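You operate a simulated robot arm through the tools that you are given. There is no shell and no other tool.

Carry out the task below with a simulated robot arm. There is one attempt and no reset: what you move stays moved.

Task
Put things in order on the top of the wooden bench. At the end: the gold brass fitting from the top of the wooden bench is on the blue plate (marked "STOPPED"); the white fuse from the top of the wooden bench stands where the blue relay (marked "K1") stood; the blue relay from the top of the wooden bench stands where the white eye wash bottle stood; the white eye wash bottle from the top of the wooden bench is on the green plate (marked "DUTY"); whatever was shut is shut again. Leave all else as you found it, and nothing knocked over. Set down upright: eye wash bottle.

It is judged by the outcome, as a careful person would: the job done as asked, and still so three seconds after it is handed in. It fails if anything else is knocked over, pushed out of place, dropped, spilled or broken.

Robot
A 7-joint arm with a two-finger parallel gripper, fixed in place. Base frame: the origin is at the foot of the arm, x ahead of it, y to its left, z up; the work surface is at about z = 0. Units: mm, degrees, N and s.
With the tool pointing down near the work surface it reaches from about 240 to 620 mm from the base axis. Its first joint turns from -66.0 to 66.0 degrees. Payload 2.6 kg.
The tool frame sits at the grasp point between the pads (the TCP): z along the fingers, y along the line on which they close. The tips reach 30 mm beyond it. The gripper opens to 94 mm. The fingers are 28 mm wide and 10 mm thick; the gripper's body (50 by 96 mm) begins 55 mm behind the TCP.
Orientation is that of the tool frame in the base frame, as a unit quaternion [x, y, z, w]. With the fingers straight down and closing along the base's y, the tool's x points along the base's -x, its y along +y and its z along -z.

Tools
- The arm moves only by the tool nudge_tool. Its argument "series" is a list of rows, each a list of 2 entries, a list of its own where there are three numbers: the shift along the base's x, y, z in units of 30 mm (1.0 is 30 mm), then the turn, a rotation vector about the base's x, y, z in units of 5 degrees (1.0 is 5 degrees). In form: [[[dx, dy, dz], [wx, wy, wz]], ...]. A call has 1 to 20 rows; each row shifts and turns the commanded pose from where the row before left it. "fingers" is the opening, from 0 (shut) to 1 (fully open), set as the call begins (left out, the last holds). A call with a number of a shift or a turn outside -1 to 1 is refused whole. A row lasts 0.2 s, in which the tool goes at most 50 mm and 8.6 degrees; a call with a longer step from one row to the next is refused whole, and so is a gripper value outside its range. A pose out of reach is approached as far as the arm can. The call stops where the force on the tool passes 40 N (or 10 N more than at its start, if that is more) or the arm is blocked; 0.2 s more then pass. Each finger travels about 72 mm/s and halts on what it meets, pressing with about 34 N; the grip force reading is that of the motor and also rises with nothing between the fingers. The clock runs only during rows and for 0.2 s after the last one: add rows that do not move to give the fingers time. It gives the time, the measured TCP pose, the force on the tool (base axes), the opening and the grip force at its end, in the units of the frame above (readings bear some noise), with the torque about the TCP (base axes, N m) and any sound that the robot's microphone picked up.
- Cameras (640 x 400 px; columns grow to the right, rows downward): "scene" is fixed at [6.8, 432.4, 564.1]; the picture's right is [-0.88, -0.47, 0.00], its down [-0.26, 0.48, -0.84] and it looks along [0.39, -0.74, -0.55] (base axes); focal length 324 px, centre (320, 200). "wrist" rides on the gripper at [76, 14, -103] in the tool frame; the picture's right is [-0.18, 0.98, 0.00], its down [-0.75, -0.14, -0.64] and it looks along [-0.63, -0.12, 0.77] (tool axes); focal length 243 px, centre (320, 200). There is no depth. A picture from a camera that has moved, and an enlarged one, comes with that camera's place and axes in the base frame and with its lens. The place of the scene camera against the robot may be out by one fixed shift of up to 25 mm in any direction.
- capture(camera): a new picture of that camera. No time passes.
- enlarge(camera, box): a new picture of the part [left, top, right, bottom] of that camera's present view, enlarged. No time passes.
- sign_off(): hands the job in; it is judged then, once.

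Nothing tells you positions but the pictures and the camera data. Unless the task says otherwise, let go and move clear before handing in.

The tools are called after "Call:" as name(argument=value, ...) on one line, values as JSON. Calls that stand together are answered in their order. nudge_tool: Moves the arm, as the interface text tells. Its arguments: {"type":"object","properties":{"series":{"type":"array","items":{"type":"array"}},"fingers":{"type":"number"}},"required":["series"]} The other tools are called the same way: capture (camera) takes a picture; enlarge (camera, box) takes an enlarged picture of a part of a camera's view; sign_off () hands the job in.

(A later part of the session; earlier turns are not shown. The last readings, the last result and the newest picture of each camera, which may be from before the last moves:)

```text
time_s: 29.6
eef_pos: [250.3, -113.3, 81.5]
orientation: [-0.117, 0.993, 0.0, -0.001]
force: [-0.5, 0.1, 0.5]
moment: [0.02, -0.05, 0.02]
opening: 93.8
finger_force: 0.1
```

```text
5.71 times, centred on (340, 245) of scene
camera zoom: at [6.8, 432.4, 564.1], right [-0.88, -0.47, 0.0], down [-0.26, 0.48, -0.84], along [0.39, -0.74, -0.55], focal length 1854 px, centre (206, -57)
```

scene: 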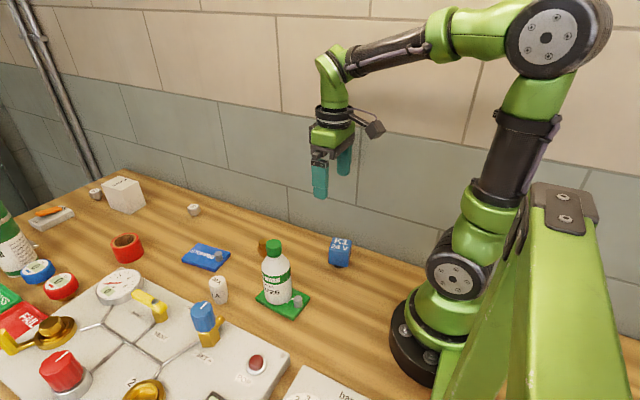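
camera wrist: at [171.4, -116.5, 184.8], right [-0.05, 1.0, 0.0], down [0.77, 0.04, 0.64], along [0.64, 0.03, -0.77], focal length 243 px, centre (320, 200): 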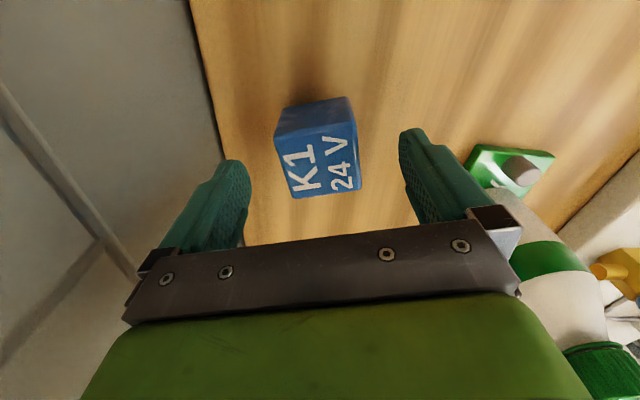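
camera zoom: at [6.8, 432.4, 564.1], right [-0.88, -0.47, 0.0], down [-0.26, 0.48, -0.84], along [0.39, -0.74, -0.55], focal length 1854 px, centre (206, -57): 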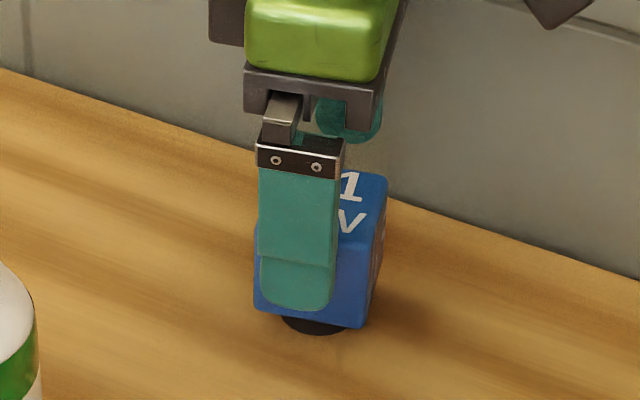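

The relay is standing on its spot again. I'll regrip with the tips at about z=30 and read the width there, to learn whether the body flares toward its base.

Call:
nudge_tool(series=[[[0, 0, -0.4], [0, 0, 0]], [[0, 0, -0.32], [0, 0, 0]], [[0, 0, 0], [0, 0, 0]]])

Call:
nudge_tool(series=[[[0, 0, 0], [0, 0, 0]], [[0, 0, 0], [0, 0, 0]], [[0, 0, 0], [0, 0, 0]], [[0, 0, 0], [0, 0, 0]], [[0, 0, 0], [0, 0, 0]]], fingers=0)

Call:
capture(camera="wrist")

Call:
enlarge(camera="scene", box=[310, 210, 370, 280])

```text
time_s: 30.4
eef_pos: [250.1, -113.4, 61.0]
orientation: [-0.116, 0.993, -0.001, -0.001]
force: [-0.7, 0.1, -0.8]
moment: [-0.02, -0.03, -0.01]
opening: 94.1
finger_force: 0.0
```

```text
time_s: 31.6
eef_pos: [250.7, -112.8, 61.6]
orientation: [-0.116, 0.993, 0.0, 0.0]
force: [-0.4, -0.2, -0.8]
moment: [-0.02, -0.03, -0.02]
opening: 51.7
finger_force: 33.7
```

```text
taken
camera wrist: at [172.7, -116.0, 163.7], right [-0.05, 1.0, 0.0], down [0.77, 0.04, 0.64], along [0.64, 0.03, -0.77], focal length 243 px, centre (320, 200)
```

wrist: 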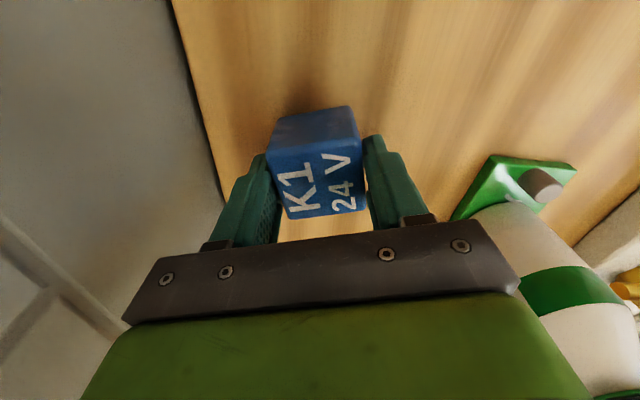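

```text
5.71 times, centred on (340, 245) of scene
camera zoom: at [6.8, 432.4, 564.1], right [-0.88, -0.47, 0.0], down [-0.26, 0.48, -0.84], along [0.39, -0.74, -0.55], focal length 1854 px, centre (206, -57)
```

zoom: 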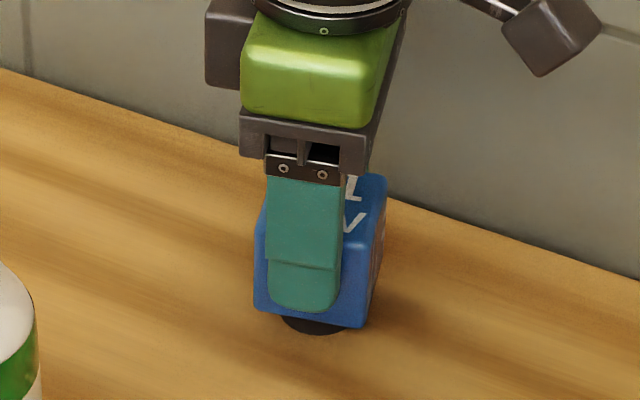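

Call:
enlarge(camera="wrist", box=[220, 90, 420, 240])

Call:
enlarge(camera="scene", box=[320, 235, 360, 275])

```text
2.67 times, centred on (320, 165) of wrist
camera zoom: at [172.7, -116.0, 163.7], right [-0.05, 1.0, 0.0], down [0.77, 0.04, 0.64], along [0.64, 0.03, -0.77], focal length 647 px, centre (320, 293)
```

zoom: 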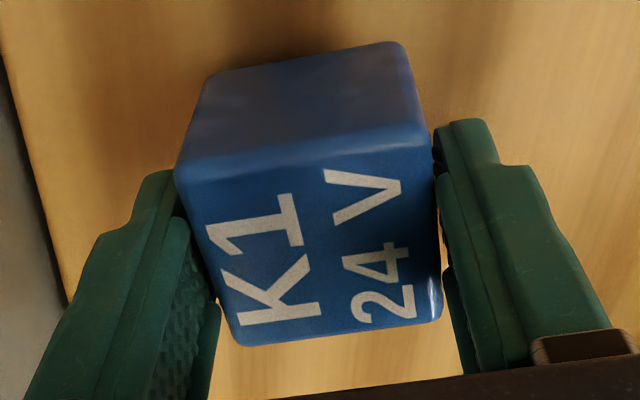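

```text
10.00 times, centred on (340, 255) of scene
camera zoom: at [6.8, 432.4, 564.1], right [-0.88, -0.47, 0.0], down [-0.26, 0.48, -0.84], along [0.39, -0.74, -0.55], focal length 3244 px, centre (120, -350)
```

zoom: 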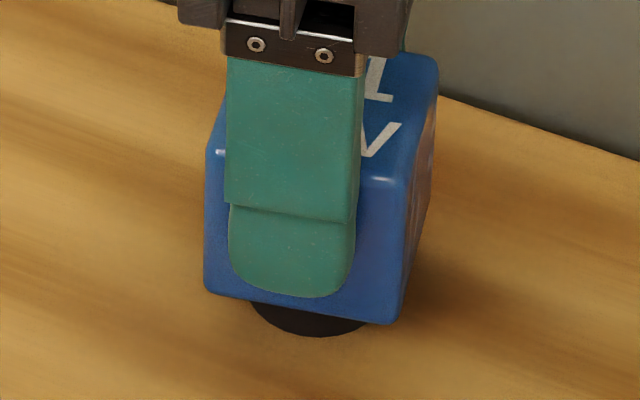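

The grip reads 51.7 mm here. I'll lift just a few millimetres and see whether the relay follows or the fingers slide.

Call:
nudge_tool(series=[[[0, 0, 0.1], [0, 0, 0]], [[0, 0, 0.1], [0, 0, 0]], [[0, 0, 0], [0, 0, 0]]])

Call:
enlarge(camera="scene", box=[320, 235, 360, 275])

Call:
enlarge(camera="wrist", box=[220, 90, 420, 240])

```text
time_s: 32.4
eef_pos: [249.4, -113.9, 66.9]
orientation: [-0.116, 0.993, 0.0, -0.001]
force: [-1.0, 0.2, -1.5]
moment: [-0.02, 0.01, -0.02]
opening: 51.5
finger_force: 34.3
```

```text
10.00 times, centred on (340, 255) of scene
camera zoom: at [6.8, 432.4, 564.1], right [-0.88, -0.47, 0.0], down [-0.26, 0.48, -0.84], along [0.39, -0.74, -0.55], focal length 3244 px, centre (120, -350)
```

zoom: 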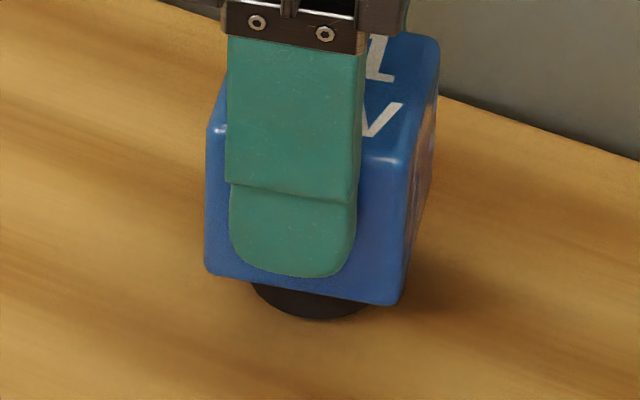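

```text
2.67 times, centred on (320, 165) of wrist
camera zoom: at [172.8, -116.4, 169.4], right [-0.05, 1.0, 0.0], down [0.77, 0.04, 0.64], along [0.64, 0.03, -0.77], focal length 647 px, centre (320, 293)
```

zoom: 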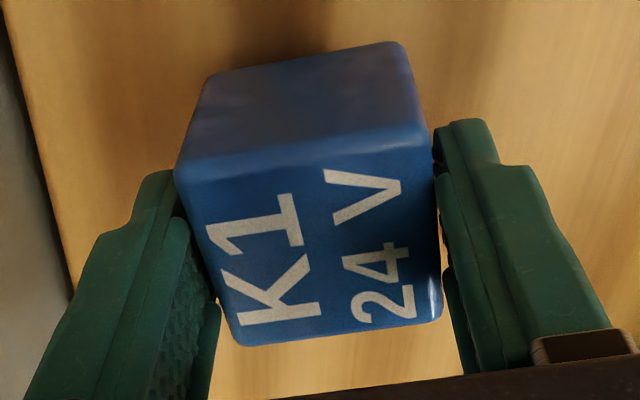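

It follows the fingers with no slip this time. I'll keep lifting gently and monitor.

Call:
nudge_tool(series=[[[0, 0, 0.15], [0, 0, 0]], [[0, 0, 0.2], [0, 0, 0]], [[0, 0, 0.2], [0, 0, 0]], [[0, 0, 0.2], [0, 0, 0]], [[0, 0, 0], [0, 0, 0]]])

Call:
enlarge(camera="wrist", box=[220, 90, 420, 240])

```text
time_s: 33.6
eef_pos: [249.6, -113.5, 89.7]
orientation: [-0.117, 0.993, 0.001, -0.001]
force: [0.2, -0.1, -1.0]
moment: [-0.05, -0.02, -0.01]
opening: 51.7
finger_force: 34.2
```

```text
2.67 times, centred on (320, 165) of wrist
camera zoom: at [171.9, -116.2, 191.6], right [-0.05, 1.0, 0.0], down [0.77, 0.04, 0.64], along [0.64, 0.03, -0.77], focal length 647 px, centre (320, 293)
```

zoom: 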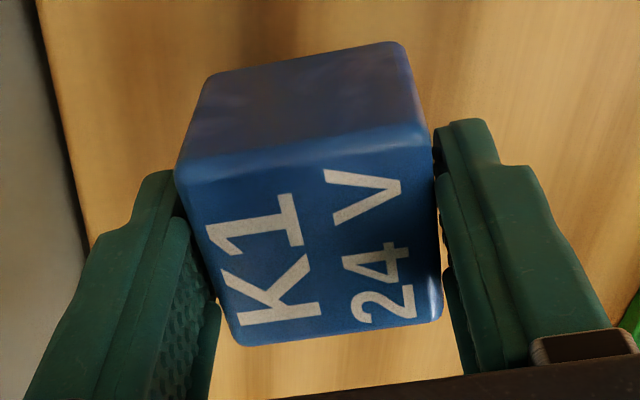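

Still no slip. I'll raise a bit more, then carry it gently along y≈-114 to the bottle's former spot.

Call:
nudge_tool(series=[[[0, 0, 0.2], [0, 0, 0]], [[0, 0, 0.25], [0, 0, 0]], [[0, 0, 0.25], [0, 0, 0]], [[0, 0, 0.25], [0, 0, 0]], [[0.1, 0, 0.2], [0, 0, 0]], [[0.2, 0, 0.1], [0, 0, 0]], [[0.35, 0, 0], [0, 0, 0]], [[0.5, 0, 0], [0, 0, 0]], [[0.6, 0, 0], [0, 0, 0]], [[0.6, 0, 0], [0, 0, 0]], [[0.6, 0, 0], [0, 0, 0]], [[0.6, 0, 0], [0, 0, 0]], [[0.4, 0, 0], [0, 0, 0]], [[0.2, 0, 0], [0, 0, 0]], [[0, 0, 0], [0, 0, 0]]])

Call:
enlarge(camera="wrist", box=[220, 90, 420, 240])

Call:
capture(camera="scene")

```text
time_s: 36.8
eef_pos: [372.9, -114.2, 127.0]
orientation: [-0.116, 0.993, 0.0, 0.0]
force: [-0.4, 0.5, -0.8]
moment: [-0.03, -0.04, -0.01]
opening: 52.0
finger_force: 34.1
```

```text
2.67 times, centred on (320, 165) of wrist
camera zoom: at [296.4, -117.2, 229.0], right [-0.05, 1.0, 0.0], down [0.77, 0.04, 0.64], along [0.64, 0.03, -0.77], focal length 647 px, centre (320, 293)
```

zoom: 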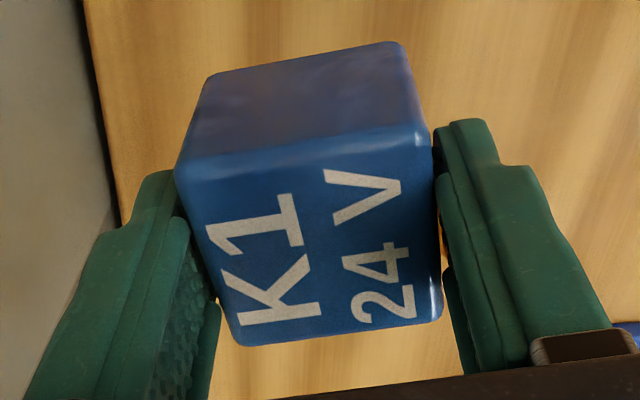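

```text
taken
```

scene: 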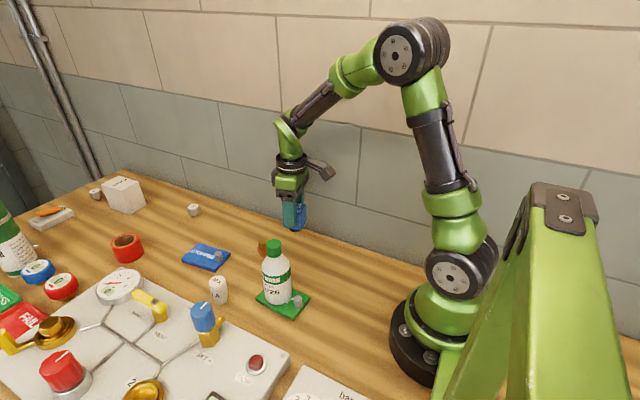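

The relay is stable in the grip. I'll carry it on to (571,-114).

Call:
nudge_tool(series=[[[0.3, 0, 0], [0, 0, 0]], [[0.5, 0, 0], [0, 0, 0]], [[0.6, 0, 0], [0, 0, 0]], [[0.6, 0, 0], [0, 0, 0]], [[0.6, 0, 0], [0, 0, 0]], [[0.6, 0, 0], [0, 0, 0]], [[0.6, 0, 0], [0, 0, 0]], [[0.6, 0, 0], [0, 0, 0]], [[0.6, 0, 0], [0, 0, 0]], [[0.6, 0, 0], [0, 0, 0]], [[0.5, 0, 0], [0, 0, 0]], [[0.3, 0, 0], [0, 0, 0]], [[0.2, 0, 0], [0, 0, 0]], [[0, 0, 0], [0, 0, 0]]])

Call:
capture(camera="wrist")

Call:
enlarge(camera="scene", box=[170, 130, 310, 260])

```text
time_s: 39.8
eef_pos: [571.4, -111.8, 127.1]
orientation: [-0.116, 0.993, 0.0, 0.0]
force: [-0.9, -0.2, -0.9]
moment: [0.02, -0.01, -0.01]
opening: 51.6
finger_force: 34.2
```

```text
taken
camera wrist: at [494.6, -115.8, 229.9], right [-0.05, 1.0, 0.0], down [0.77, 0.04, 0.64], along [0.64, 0.03, -0.77], focal length 243 px, centre (320, 200)
```

wrist: 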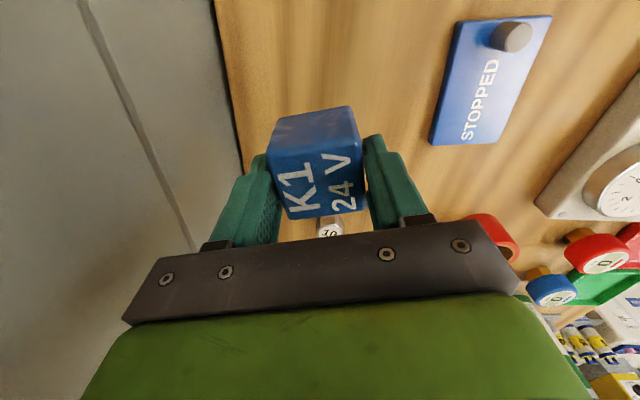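

```text
3.08 times, centred on (240, 195) of scene
camera zoom: at [6.8, 432.4, 564.1], right [-0.88, -0.47, 0.0], down [-0.26, 0.48, -0.84], along [0.39, -0.74, -0.55], focal length 998 px, centre (566, 215)
```

zoom: 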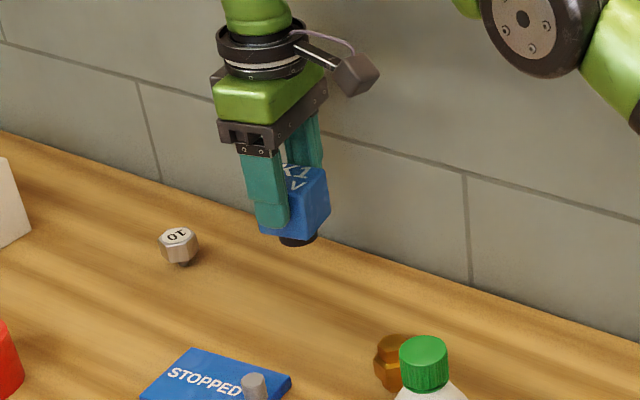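

Call:
nudge_tool(series=[[[0, -0.07, -0.3], [0, 0, 0]], [[0, 0, -0.5], [0, 0, 0]], [[0, 0, -0.5], [0, 0, 0]], [[0, 0, -0.4], [0, 0, 0]], [[0, 0, -0.25], [0, 0, 0]], [[0, 0, 0], [0, 0, 0]]])

Call:
enlarge(camera="scene", box=[190, 170, 280, 250])

```text
time_s: 41.2
eef_pos: [572.1, -115.3, 67.9]
orientation: [-0.115, 0.993, 0.0, 0.0]
force: [-0.2, 0.6, -0.1]
moment: [-0.01, 0.0, 0.01]
opening: 51.8
finger_force: 33.6
```

```text
5.00 times, centred on (235, 210) of scene
camera zoom: at [6.8, 432.4, 564.1], right [-0.88, -0.47, 0.0], down [-0.26, 0.48, -0.84], along [0.39, -0.74, -0.55], focal length 1622 px, centre (745, 150)
```

zoom: 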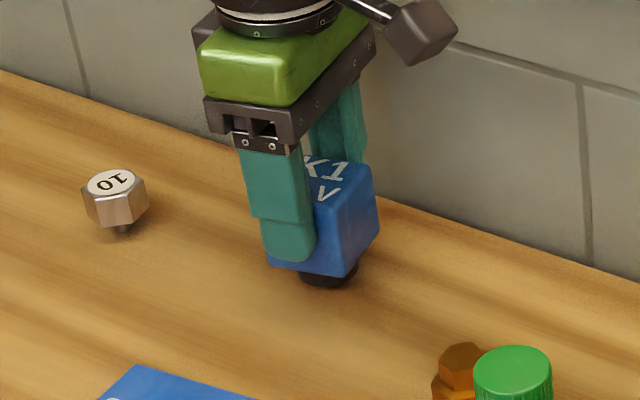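

Call:
nudge_tool(series=[[[0, 0, -0.08], [0, 0, 0]], [[0, 0, -0.08], [0, 0, 0]], [[0, 0, 0], [0, 0, 0]]])

```text
time_s: 42.0
eef_pos: [572.4, -114.2, 62.8]
orientation: [-0.116, 0.993, 0.001, 0.0]
force: [0.7, -0.6, -0.7]
moment: [0.0, -0.01, 0.01]
opening: 51.7
finger_force: 33.8
```

Call:
nudge_tool(series=[[[0, 0, -0.05], [0, 0, 0]], [[0, 0, 0], [0, 0, 0]]])

```text
time_s: 42.6
eef_pos: [571.7, -116.1, 61.8]
orientation: [-0.116, 0.993, 0.0, 0.0]
force: [-0.4, -0.1, -0.3]
moment: [0.01, 0.0, -0.02]
opening: 51.8
finger_force: 33.8
```

Call:
nudge_tool(series=[[[0, 0, -0.04], [0, 0, 0]], [[0, 0, 0], [0, 0, 0]]])

```text
time_s: 43.2
eef_pos: [572.0, -115.7, 61.6]
orientation: [-0.115, 0.993, 0.0, 0.0]
force: [-0.5, -0.3, 0.7]
moment: [-0.02, -0.02, 0.01]
opening: 51.7
finger_force: 35.1
```

Call:
nudge_tool(series=[[[0, 0, -0.03], [0, 0, 0]], [[0, 0, 0], [0, 0, 0]]])

Call:
enlarge(camera="scene", box=[190, 170, 280, 250])

```text
time_s: 43.8
eef_pos: [571.5, -116.0, 60.4]
orientation: [-0.116, 0.993, -0.001, 0.001]
force: [1.7, 0.8, 1.2]
moment: [-0.01, -0.06, 0.02]
opening: 51.9
finger_force: 33.6
```

```text
5.00 times, centred on (235, 210) of scene
camera zoom: at [6.8, 432.4, 564.1], right [-0.88, -0.47, 0.0], down [-0.26, 0.48, -0.84], along [0.39, -0.74, -0.55], focal length 1622 px, centre (745, 150)
```

zoom: 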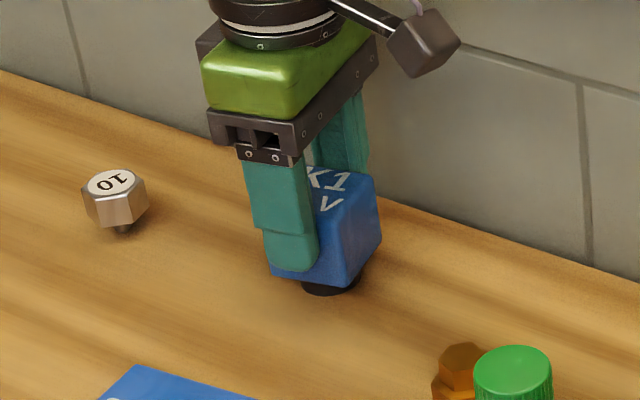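

Call:
nudge_tool(series=[[[0, 0, -0.02], [0, 0, 0]], [[0, 0, 0], [0, 0, 0]]])

```text
time_s: 44.4
eef_pos: [572.2, -116.0, 61.4]
orientation: [-0.115, 0.993, -0.001, 0.001]
force: [-5.2, 0.2, 13.5]
moment: [0.01, 0.28, -0.01]
opening: 51.8
finger_force: 33.7
```

Contact is clear at 13.5 N. I'll back off slightly and release.

Call:
nudge_tool(series=[[[0, 0, 0.02], [0, 0, 0]], [[0, 0, 0], [0, 0, 0]]])

Call:
nudge_tool(series=[[[0, 0, 0], [0, 0, 0]], [[0, 0, 0], [0, 0, 0]], [[0, 0, 0], [0, 0, 0]]], fingers=1)

Call:
capture(camera="wrist")

Call:
enlarge(camera="scene", box=[190, 170, 280, 250])

```text
time_s: 45.0
eef_pos: [572.4, -116.4, 60.5]
orientation: [-0.116, 0.993, -0.001, 0.001]
force: [-0.6, -2.1, 10.5]
moment: [-0.07, 0.02, -0.02]
opening: 51.9
finger_force: 33.7
```

```text
time_s: 45.8
eef_pos: [571.6, -115.0, 60.1]
orientation: [-0.116, 0.993, 0.0, 0.0]
force: [-0.2, 0.8, 0.1]
moment: [0.03, 0.03, -0.01]
opening: 94.3
finger_force: 0.0
```

```text
taken
camera wrist: at [494.2, -118.0, 162.9], right [-0.05, 1.0, 0.0], down [0.77, 0.04, 0.64], along [0.64, 0.03, -0.77], focal length 243 px, centre (320, 200)
```

wrist: 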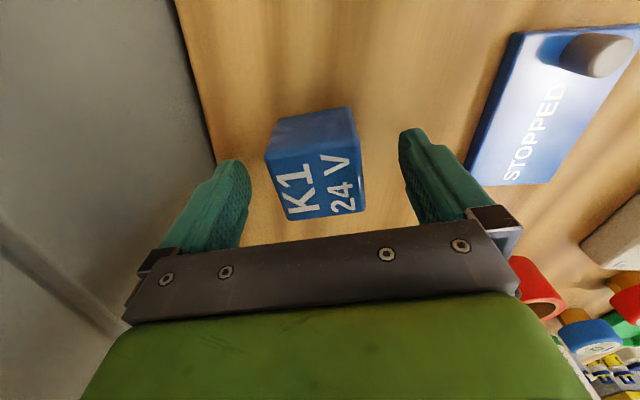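

```text
5.00 times, centred on (235, 210) of scene
camera zoom: at [6.8, 432.4, 564.1], right [-0.88, -0.47, 0.0], down [-0.26, 0.48, -0.84], along [0.39, -0.74, -0.55], focal length 1622 px, centre (745, 150)
```

zoom: 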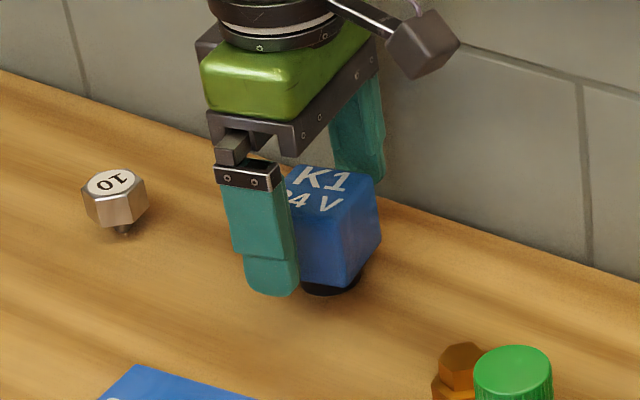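

The relay stands where the bottle stood. I'll rise clear, undo the turn and go look at the fuse near (436,112), which sits close to the panel edge.

Call:
nudge_tool(series=[[[0, 0, 0.5], [0, 0, 0]], [[0, 0, 0.8], [0, 0, 0]], [[0, 0, 0.8], [0, 0, 0]], [[0, 0, 0.5], [0, 0, -0.89]], [[-0.5, 0.5, 0.6], [0, 0, -0.89]], [[-0.7, 0.8, 0.6], [0, 0, -0.88]], [[-0.7, 0.9, 0.3], [0, 0, 0]], [[-0.7, 0.9, 0], [0, 0, 0]], [[-0.7, 0.9, 0], [0, 0, 0]], [[-0.7, 0.9, 0], [0, 0, 0]], [[-0.7, 0.9, 0], [0, 0, 0]], [[-0.4, 0.8, 0], [0, 0, 0]], [[0, 0.5, 0], [0, 0, 0]], [[0, 0, 0], [0, 0, 0]]])

Call:
capture(camera="wrist")

Call:
capture(camera="scene")

```text
time_s: 48.8
eef_pos: [419.4, 97.0, 182.8]
orientation: [-0.001, 1.0, 0.0, 0.001]
force: [0.6, -0.3, 0.5]
moment: [-0.02, 0.02, 0.0]
opening: 93.9
finger_force: 0.0
```

```text
taken
camera wrist: at [343.1, 112.8, 285.0], right [0.18, 0.98, 0.0], down [0.75, -0.14, 0.64], along [0.63, -0.12, -0.77], focal length 243 px, centre (320, 200)
```

wrist: 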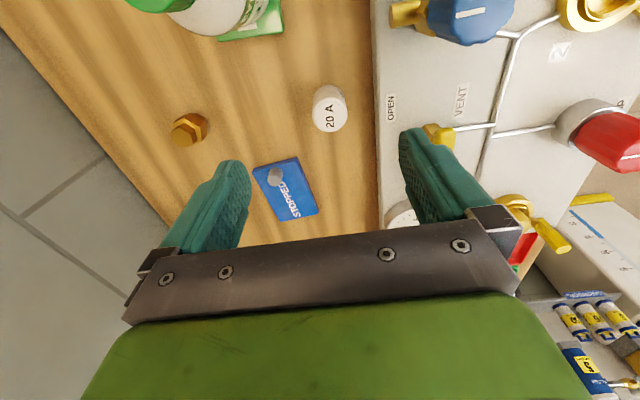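

```text
taken
```

scene: 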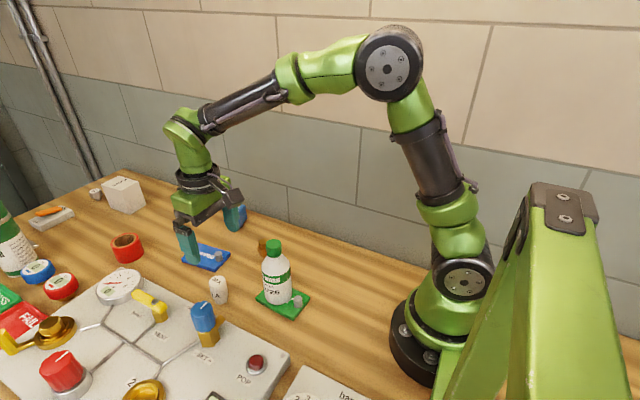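

Call:
enlarge(camera="wrist", box=[280, 60, 400, 160])

Call:
enlarge(camera="scene", box=[190, 260, 250, 320])

```text
4.00 times, centred on (340, 110) of wrist
camera zoom: at [343.1, 112.8, 285.0], right [0.18, 0.98, 0.0], down [0.75, -0.14, 0.64], along [0.63, -0.12, -0.77], focal length 970 px, centre (240, 560)
```

zoom: 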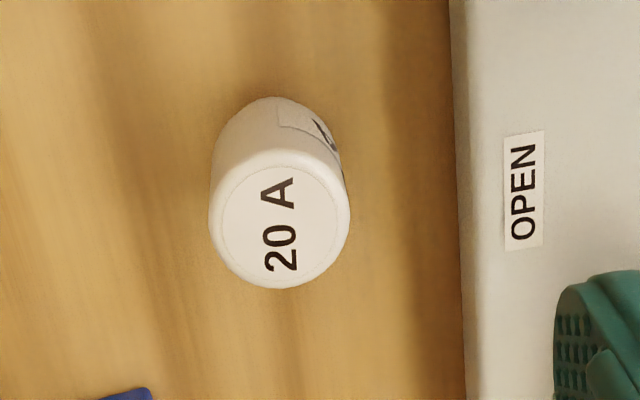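

```text
6.67 times, centred on (220, 290) of scene
camera zoom: at [6.8, 432.4, 564.1], right [-0.88, -0.47, 0.0], down [-0.26, 0.48, -0.84], along [0.39, -0.74, -0.55], focal length 2162 px, centre (987, -400)
```

zoom: 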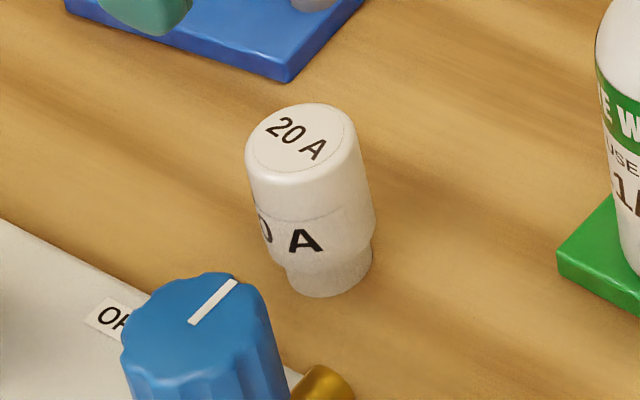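

The fuse is a stepped upright cylinder of about 35 mm diameter, near (429,106). To stay clear of the panel, I'll turn the tool 90° so it closes along x, which also gives me a second viewing direction.

Call:
nudge_tool(series=[[[0.1, 0.1, 0], [0, 0, 1]], [[0.1, 0.1, 0], [0, 0, 1]], [[0.1, 0.1, 0], [0, 0, 1]], [[0.05, 0, 0], [0, 0, 1]], [[0, 0, 0], [0, 0, 1]], [[0, 0, 0], [0, 0, 1]], [[0, 0, 0], [0, 0, 1]], [[0, 0, 0], [0, 0, 1]], [[0, 0, 0], [0, 0, 1]], [[0, 0, 0], [0, 0, 1]], [[0, 0, 0], [0, 0, 1]], [[0, 0, 0], [0, 0, 1]], [[0, 0, 0], [0, 0, 1]], [[0, 0, 0], [0, 0, 1]], [[0, 0, 0], [0, 0, 1]], [[0, 0, 0], [0, 0, 1]], [[0, 0, 0], [0, 0, 1]], [[0, 0, 0], [0, 0, 1]], [[0, 0, 0], [0, 0, 0]]])

Call:
capture(camera="wrist")

Call:
capture(camera="scene")

```text
time_s: 52.8
eef_pos: [428.2, 105.9, 182.9]
orientation: [0.707, -0.707, 0.0, 0.001]
force: [-0.5, -0.6, -0.1]
moment: [0.01, -0.03, -0.03]
opening: 94.1
finger_force: 0.0
```

```text
taken
camera wrist: at [414.8, 31.2, 285.1], right [-0.98, 0.18, 0.0], down [0.14, 0.75, 0.64], along [0.12, 0.63, -0.77], focal length 243 px, centre (320, 200)
```

wrist: 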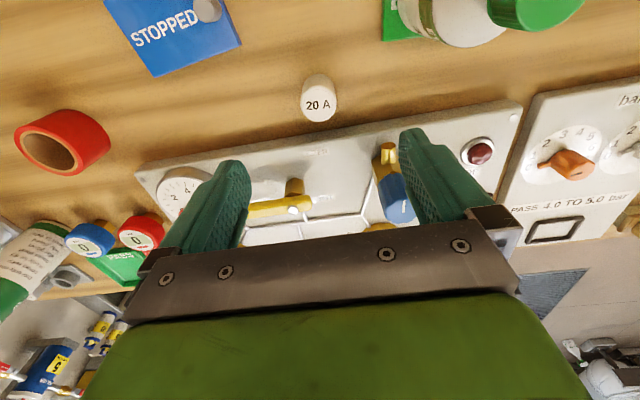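

```text
taken
```

scene: 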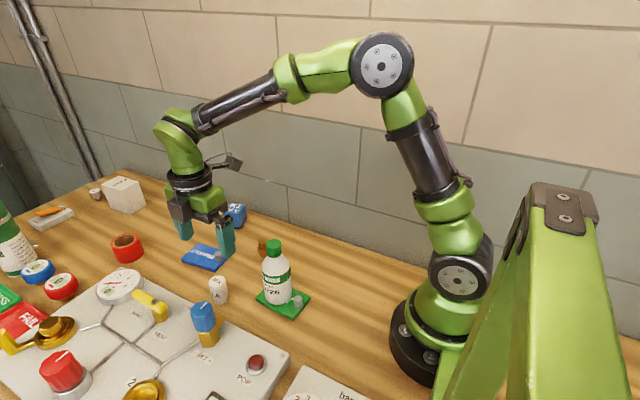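

Call:
enlarge(camera="wrist", box=[260, 50, 380, 150])

```text
4.00 times, centred on (320, 100) of wrist
camera zoom: at [414.8, 31.2, 285.1], right [-0.98, 0.18, 0.0], down [0.14, 0.75, 0.64], along [0.12, 0.63, -0.77], focal length 970 px, centre (320, 600)
```

zoom: 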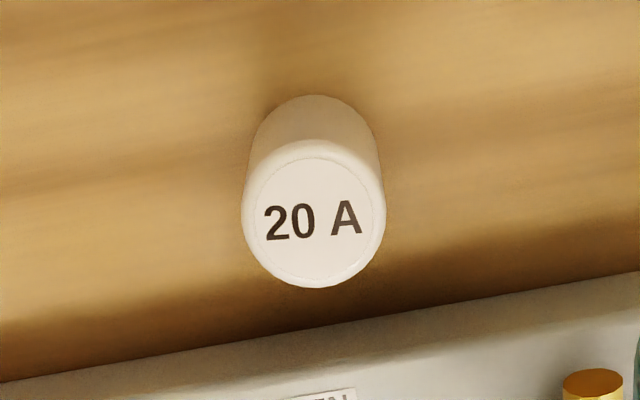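

Triangulating the two views gives the fuse centre at (430.3,105.5), its top at about z=55 and its diameter at about 34 mm. I'll go down in two stages.

Call:
nudge_tool(series=[[[0.07, -0.01, -0.6], [0, 0, 0]], [[0, 0, -0.8], [0, 0, 0]], [[0, 0, -0.8], [0, 0, 0]], [[0, 0, -0.7], [0, 0, 0]], [[0, 0, 0], [0, 0, 0]]])

Call:
capture(camera="wrist")

Call:
enlarge(camera="scene", box=[150, 190, 310, 330])

```text
time_s: 54.0
eef_pos: [431.2, 105.5, 95.3]
orientation: [0.708, -0.707, 0.0, 0.0]
force: [1.0, 0.4, 0.3]
moment: [0.01, 0.02, 0.03]
opening: 94.1
finger_force: 0.1
```

```text
taken
camera wrist: at [416.8, 31.1, 197.3], right [-0.98, 0.18, 0.0], down [0.14, 0.75, 0.64], along [0.12, 0.63, -0.77], focal length 243 px, centre (320, 200)
```

wrist: 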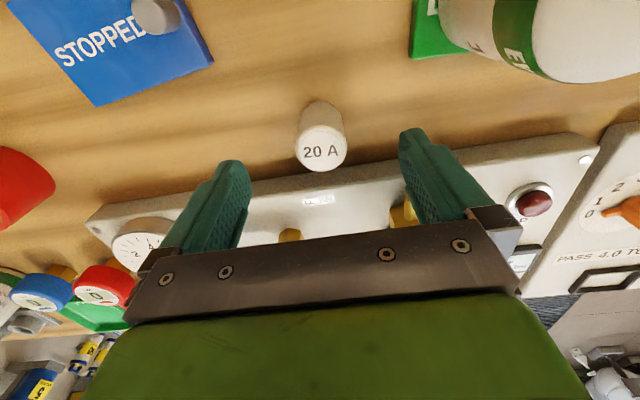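

```text
2.86 times, centred on (230, 260) of scene
camera zoom: at [6.8, 432.4, 564.1], right [-0.88, -0.47, 0.0], down [-0.26, 0.48, -0.84], along [0.39, -0.74, -0.55], focal length 927 px, centre (577, 29)
```

zoom: 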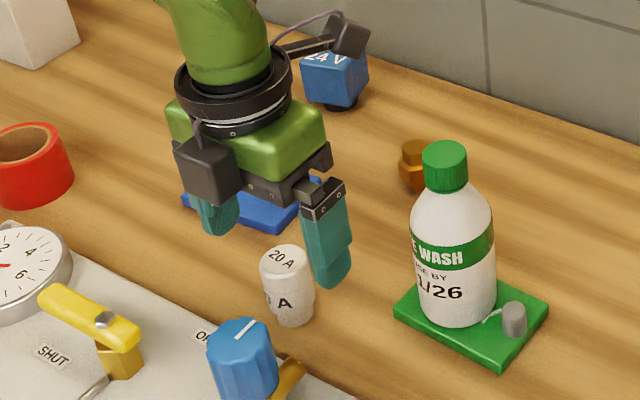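

Aligned: the fuse top projects exactly on the tool axis. I'll go down to TCP z=45 and close.

Call:
nudge_tool(series=[[[0, 0, -0.5], [0, 0, 0]], [[0, 0, -0.5], [0, 0, 0]], [[0, 0, -0.4], [0, 0, 0]], [[0, 0, -0.27], [0, 0, 0]], [[0, 0, 0], [0, 0, 0]]])

Call:
nudge_tool(series=[[[0, 0, 0], [0, 0, 0]], [[0, 0, 0], [0, 0, 0]], [[0, 0, 0], [0, 0, 0]], [[0, 0, 0], [0, 0, 0]], [[0, 0, 0], [0, 0, 0]], [[0, 0, 0], [0, 0, 0]]], fingers=0)

Call:
capture(camera="wrist")

Call:
enlarge(camera="scene", box=[150, 190, 310, 330])

```text
time_s: 55.2
eef_pos: [429.2, 106.0, 45.2]
orientation: [-0.707, 0.707, 0.0, 0.0]
force: [-0.4, -0.1, 0.1]
moment: [0.01, 0.0, -0.03]
opening: 94.3
finger_force: 0.1
```

```text
time_s: 56.6
eef_pos: [429.9, 105.2, 45.2]
orientation: [-0.707, 0.707, 0.0, 0.0]
force: [0.5, -0.2, 0.2]
moment: [0.06, 0.0, -0.02]
opening: 33.0
finger_force: 34.3
```

```text
taken
camera wrist: at [415.5, 30.8, 147.7], right [-0.98, 0.18, 0.0], down [0.14, 0.75, 0.64], along [0.12, 0.63, -0.77], focal length 243 px, centre (320, 200)
```

wrist: 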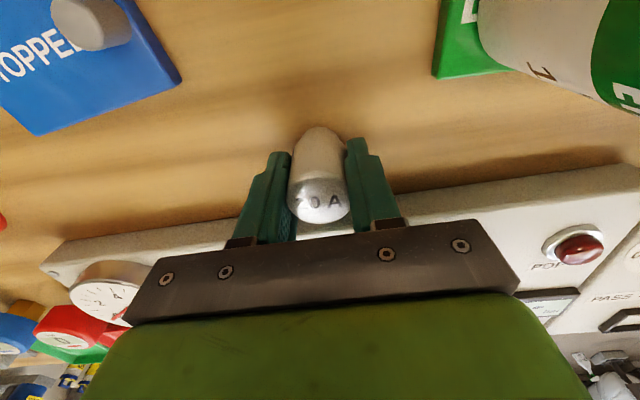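

```text
2.86 times, centred on (230, 260) of scene
camera zoom: at [6.8, 432.4, 564.1], right [-0.88, -0.47, 0.0], down [-0.26, 0.48, -0.84], along [0.39, -0.74, -0.55], focal length 927 px, centre (577, 29)
```

zoom: 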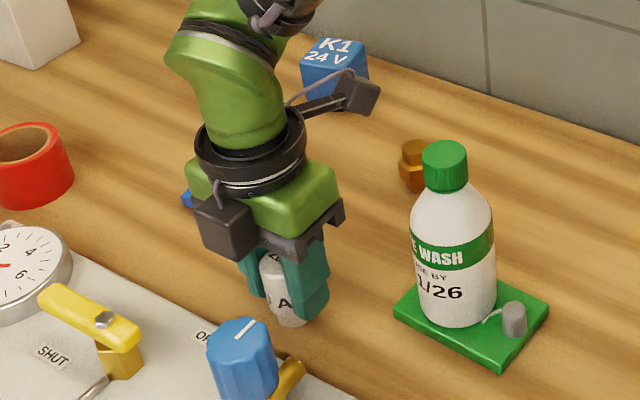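

The fuse is gripped at 33.0 mm. I'll lift gently and check for slip.

Call:
nudge_tool(series=[[[0, 0, 0.15], [0, 0, 0]], [[0, 0, 0.2], [0, 0, 0]], [[0, 0, 0.25], [0, 0, 0]], [[0, 0, 0.25], [0, 0, 0]], [[0, 0, 0], [0, 0, 0]]])

Call:
capture(camera="wrist")

Call:
enlarge(camera="scene", box=[190, 230, 270, 310])

```text
time_s: 57.8
eef_pos: [431.1, 106.1, 71.7]
orientation: [0.708, -0.707, 0.0, 0.0]
force: [-0.2, 0.3, -0.4]
moment: [-0.02, 0.0, -0.01]
opening: 32.8
finger_force: 33.4
```

```text
taken
camera wrist: at [416.6, 30.4, 173.4], right [-0.98, 0.18, 0.0], down [0.14, 0.75, 0.64], along [0.12, 0.63, -0.77], focal length 243 px, centre (320, 200)
```

wrist: 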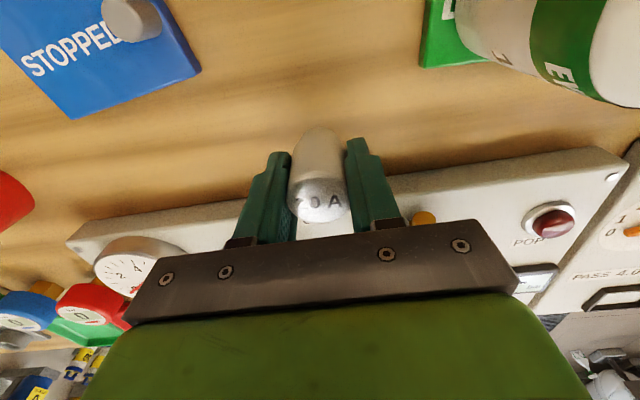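

```text
5.00 times, centred on (230, 270) of scene
camera zoom: at [6.8, 432.4, 564.1], right [-0.88, -0.47, 0.0], down [-0.26, 0.48, -0.84], along [0.39, -0.74, -0.55], focal length 1622 px, centre (770, -150)
```

zoom: 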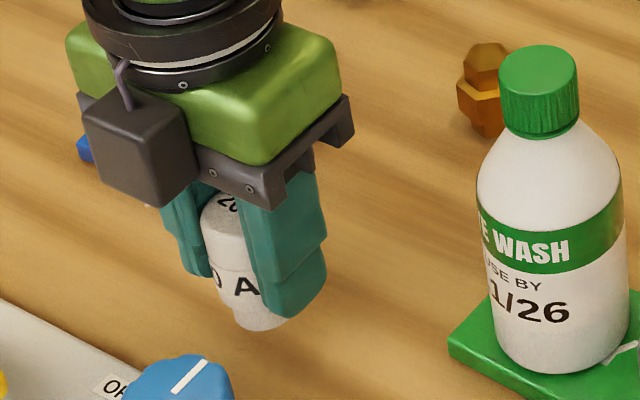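

The fuse is held firmly. I'll raise it, go in −y first to stay well away from the bottle, turn back to yaw 0, then head to the relay's old spot at (249,-114).

Call:
nudge_tool(series=[[[0, 0, 0.35], [0, 0, 0]], [[0, 0, 0.5], [0, 0, 0]], [[0, 0, 0.6], [0, 0, 0]], [[0, 0, 0.6], [0, 0, 0]], [[0, -0.1, 0.5], [0, 0, 0]], [[0, -0.25, 0.1], [0, 0, -0.7]], [[0, -0.4, 0], [0, 0, -1]], [[0, -0.5, 0], [0, 0, -1]], [[0, -0.5, 0], [0, 0, -1]], [[0, -0.5, 0], [0, 0, -1]], [[0, -0.5, 0], [0, 0, -1]], [[0, -0.5, 0], [0, 0, -1]], [[0, -0.5, 0], [0, 0, -1]], [[0, -0.5, 0], [0, 0, -1]], [[0, -0.5, 0], [0, 0, -1]], [[0, -0.4, 0], [0, 0, -1]], [[0, -0.25, 0], [0, 0, -1]], [[0, -0.1, 0], [0, 0, -1]], [[0, 0, 0], [0, 0, 0]]])

Call:
capture(camera="wrist")

Call:
capture(camera="scene")

```text
time_s: 61.8
eef_pos: [430.8, -59.7, 151.8]
orientation: [-0.229, 0.974, -0.001, -0.001]
force: [0.7, 0.2, -1.1]
moment: [-0.02, 0.0, 0.02]
opening: 32.7
finger_force: 33.4
```

```text
taken
camera wrist: at [356.7, -79.1, 253.3], right [-0.27, 0.96, 0.0], down [0.74, 0.21, 0.64], along [0.62, 0.17, -0.77], focal length 243 px, centre (320, 200)
```

wrist: 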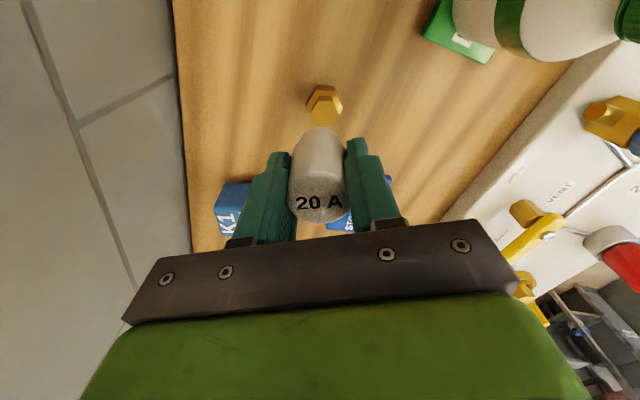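

```text
taken
```

scene: 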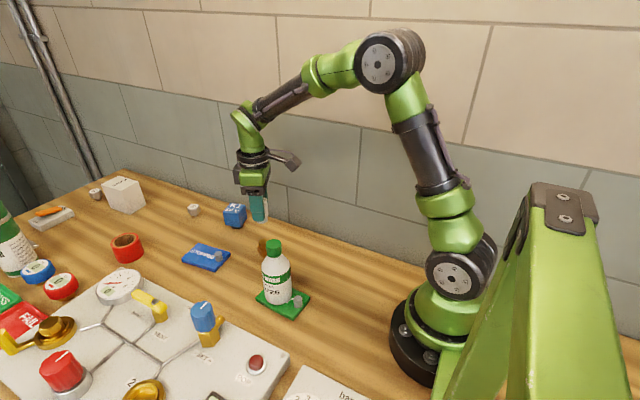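

Call:
nudge_tool(series=[[[-0.2, -0.06, 0], [0, 0, -0.6]], [[-0.4, -0.12, 0], [0, 0, -0.9]], [[-0.6, -0.18, 0], [0, 0, -0.95]], [[-0.6, -0.18, 0], [0, 0, -0.95]], [[-0.6, -0.18, 0], [0, 0, -0.95]], [[-0.6, -0.18, 0], [0, 0, -0.95]], [[-0.6, -0.18, 0], [0, 0, 0]], [[-0.6, -0.18, 0], [0, 0, 0]], [[-0.6, -0.18, 0], [0, 0, 0]], [[-0.6, -0.18, 0], [0, 0, 0]], [[-0.4, -0.12, 0], [0, 0, 0]], [[-0.25, -0.07, 0], [0, 0, 0]], [[0, 0, 0], [0, 0, 0]]])

Call:
capture(camera="wrist")

Call:
capture(camera="scene")

```text
time_s: 64.6
eef_pos: [250.6, -113.7, 148.6]
orientation: [0.0, 1.0, 0.001, 0.0]
force: [0.4, -0.3, -0.9]
moment: [0.0, 0.02, -0.01]
opening: 32.8
finger_force: 34.0
```

```text
taken
camera wrist: at [173.7, -98.2, 252.3], right [0.18, 0.98, 0.0], down [0.75, -0.14, 0.64], along [0.63, -0.12, -0.77], focal length 243 px, centre (320, 200)
```

wrist: 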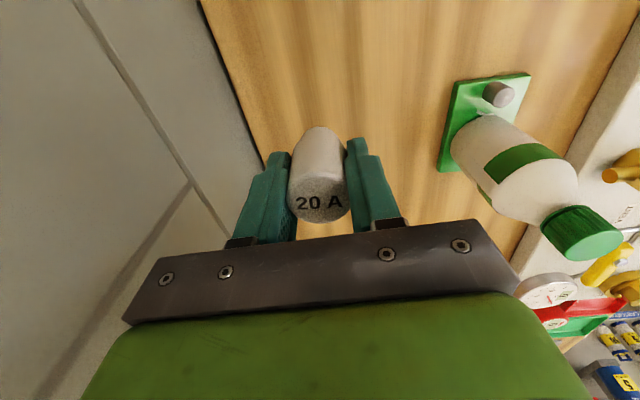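

```text
taken
```

scene: 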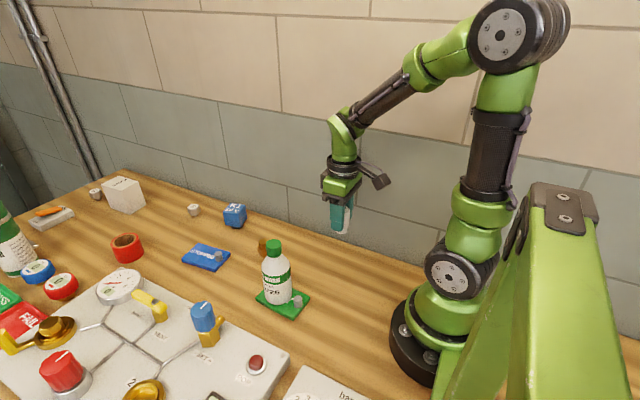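

I'm above the relay's old spot with the fuse upright. I'll lower it.

Call:
nudge_tool(series=[[[-0.03, 0, -0.4], [0, 0, 0]], [[0, 0, -0.6], [0, 0, 0]], [[0, 0, -0.6], [0, 0, 0]], [[0, 0, -0.6], [0, 0, 0]], [[0, 0, -0.5], [0, 0, 0]], [[0, 0, -0.35], [0, 0, 0]], [[0, 0, -0.15], [0, 0, 0]], [[0, 0, 0], [0, 0, 0]]])

Call:
enlarge(camera="scene", box=[300, 200, 380, 280])

```text
time_s: 66.4
eef_pos: [249.2, -113.6, 54.6]
orientation: [0.0, 1.0, 0.0, 0.0]
force: [0.2, 0.0, -1.3]
moment: [-0.01, -0.01, 0.01]
opening: 32.9
finger_force: 33.9
```

```text
5.00 times, centred on (340, 240) of scene
camera zoom: at [6.8, 432.4, 564.1], right [-0.88, -0.47, 0.0], down [-0.26, 0.48, -0.84], along [0.39, -0.74, -0.55], focal length 1622 px, centre (220, 0)
```

zoom: 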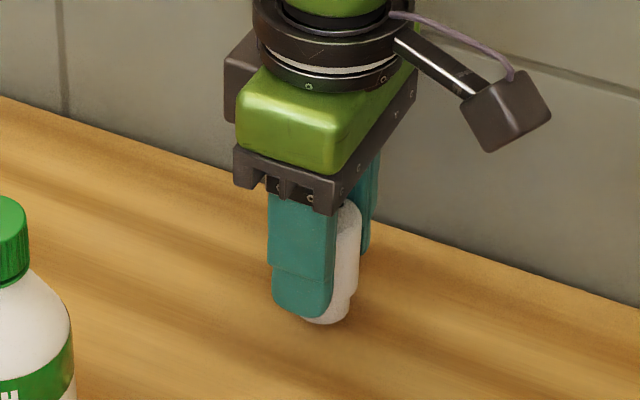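

Call:
nudge_tool(series=[[[0, 0, -0.1], [0, 0, 0]], [[0, 0, -0.1], [0, 0, 0]], [[0, 0, -0.05], [0, 0, 0]], [[0, 0, 0], [0, 0, 0]]])

```text
time_s: 67.4
eef_pos: [248.1, -113.0, 48.2]
orientation: [0.0, 1.0, 0.0, 0.0]
force: [-0.6, 0.2, -1.7]
moment: [0.04, 0.0, -0.01]
opening: 32.7
finger_force: 34.5
```

Call:
nudge_tool(series=[[[0, 0, -0.05], [0, 0, 0]], [[0, 0, 0], [0, 0, 0]]])

```text
time_s: 68.0
eef_pos: [248.1, -112.9, 46.0]
orientation: [0.0, 1.0, 0.0, 0.0]
force: [0.0, 0.1, -1.5]
moment: [0.02, 0.05, 0.01]
opening: 32.8
finger_force: 34.1
```

Call:
nudge_tool(series=[[[0, 0, -0.04], [0, 0, 0]], [[0, 0, 0], [0, 0, 0]]])

```text
time_s: 68.6
eef_pos: [247.8, -114.1, 44.9]
orientation: [-0.001, 1.0, 0.0, 0.001]
force: [-0.5, -0.2, 1.5]
moment: [0.03, 0.05, 0.03]
opening: 33.0
finger_force: 33.7
```

Call:
nudge_tool(series=[[[0, 0, -0.02], [0, 0, 0]], [[0, 0, 0], [0, 0, 0]]])

```text
time_s: 69.2
eef_pos: [248.3, -114.2, 45.2]
orientation: [0.0, 1.0, 0.0, 0.0]
force: [-9.1, 1.9, 29.2]
moment: [0.11, 0.46, -0.01]
opening: 33.0
finger_force: 33.9
```

The fuse is firmly on the bench. I'll back off slightly and open.

Call:
nudge_tool(series=[[[0, 0, 0.03], [0, 0, 0]], [[0, 0, 0], [0, 0, 0]]])

Call:
nudge_tool(series=[[[0, 0, 0], [0, 0, 0]], [[0, 0, 0], [0, 0, 0]], [[0, 0, 0], [0, 0, 0]], [[0, 0, 0], [0, 0, 0]]], fingers=1)

Call:
capture(camera="wrist")

Call:
enlarge(camera="scene", box=[300, 200, 380, 280])

```text
time_s: 69.8
eef_pos: [247.6, -112.1, 44.9]
orientation: [-0.001, 1.0, 0.0, 0.0]
force: [0.5, 0.6, 0.8]
moment: [0.03, -0.07, 0.01]
opening: 33.0
finger_force: 33.8
```

```text
time_s: 70.8
eef_pos: [248.4, -114.3, 45.8]
orientation: [0.0, 1.0, 0.0, 0.001]
force: [-0.6, 0.8, 0.0]
moment: [-0.01, -0.05, 0.02]
opening: 94.1
finger_force: 0.0
```

```text
taken
camera wrist: at [172.3, -98.6, 147.9], right [0.18, 0.98, 0.0], down [0.75, -0.14, 0.64], along [0.63, -0.12, -0.77], focal length 243 px, centre (320, 200)
```

wrist: 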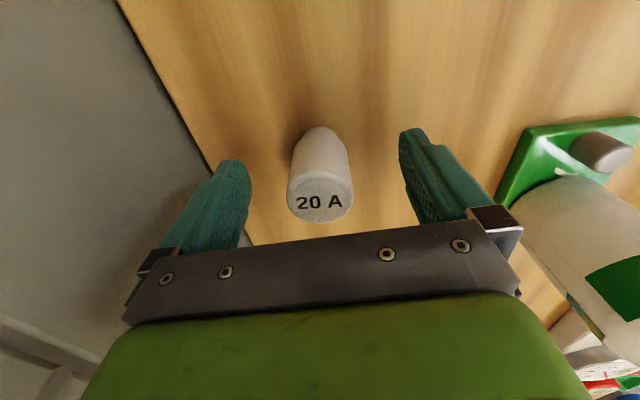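

```text
5.00 times, centred on (340, 240) of scene
camera zoom: at [6.8, 432.4, 564.1], right [-0.88, -0.47, 0.0], down [-0.26, 0.48, -0.84], along [0.39, -0.74, -0.55], focal length 1622 px, centre (220, 0)
```

zoom: 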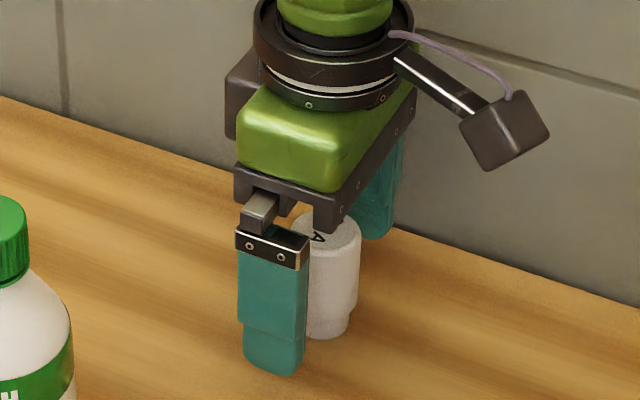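

The fuse stands on the relay's old spot. I'll rise straight up and go to the brass fitting near (433,-55).

Call:
nudge_tool(series=[[[0, 0, 0.4], [0, 0, 0]], [[0, 0, 0.8], [0, 0, 0]], [[0, 0, 0.9], [0, 0, 0]], [[0, 0, 0.9], [0, 0, 0]], [[0, 0, 0.9], [0, 0, 0]], [[0.3, 0.1, 0.5], [0, 0, 0]], [[0.8, 0.28, 0.2], [0, 0, 0]], [[0.8, 0.28, 0], [0, 0, 0]], [[0.8, 0.28, 0], [0, 0, 0]], [[0.8, 0.28, 0], [0, 0, 0]], [[0.8, 0.28, 0], [0, 0, 0]], [[0.8, 0.28, 0], [0, 0, 0]], [[0.7, 0.2, 0], [0, 0, 0]], [[0.2, 0, 0], [0, 0, 0]], [[0, 0, 0], [0, 0, 0]]])

Call:
capture(camera="wrist")

Call:
capture(camera="scene")

```text
time_s: 74.0
eef_pos: [428.8, -53.6, 182.5]
orientation: [0.0, 1.0, -0.001, 0.0]
force: [0.6, 0.2, 0.1]
moment: [0.0, 0.02, 0.02]
opening: 93.9
finger_force: 0.1
```

```text
taken
camera wrist: at [353.7, -37.7, 285.4], right [0.18, 0.98, 0.0], down [0.75, -0.14, 0.64], along [0.63, -0.12, -0.77], focal length 243 px, centre (320, 200)
```

wrist: 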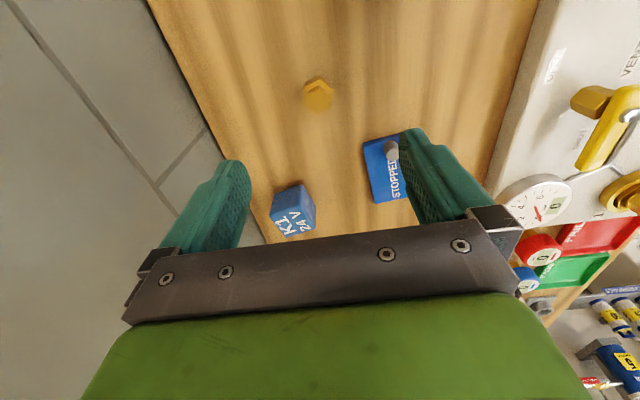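

```text
taken
```

scene: 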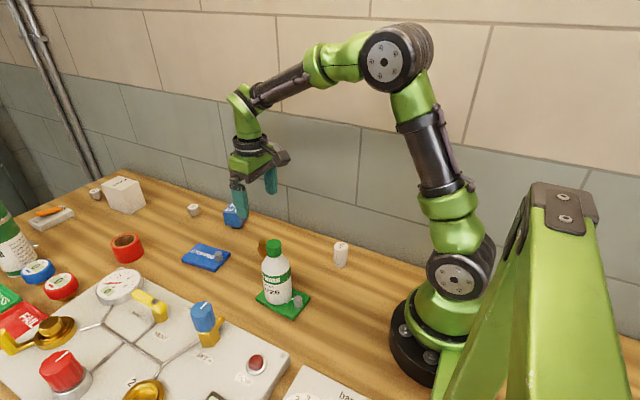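

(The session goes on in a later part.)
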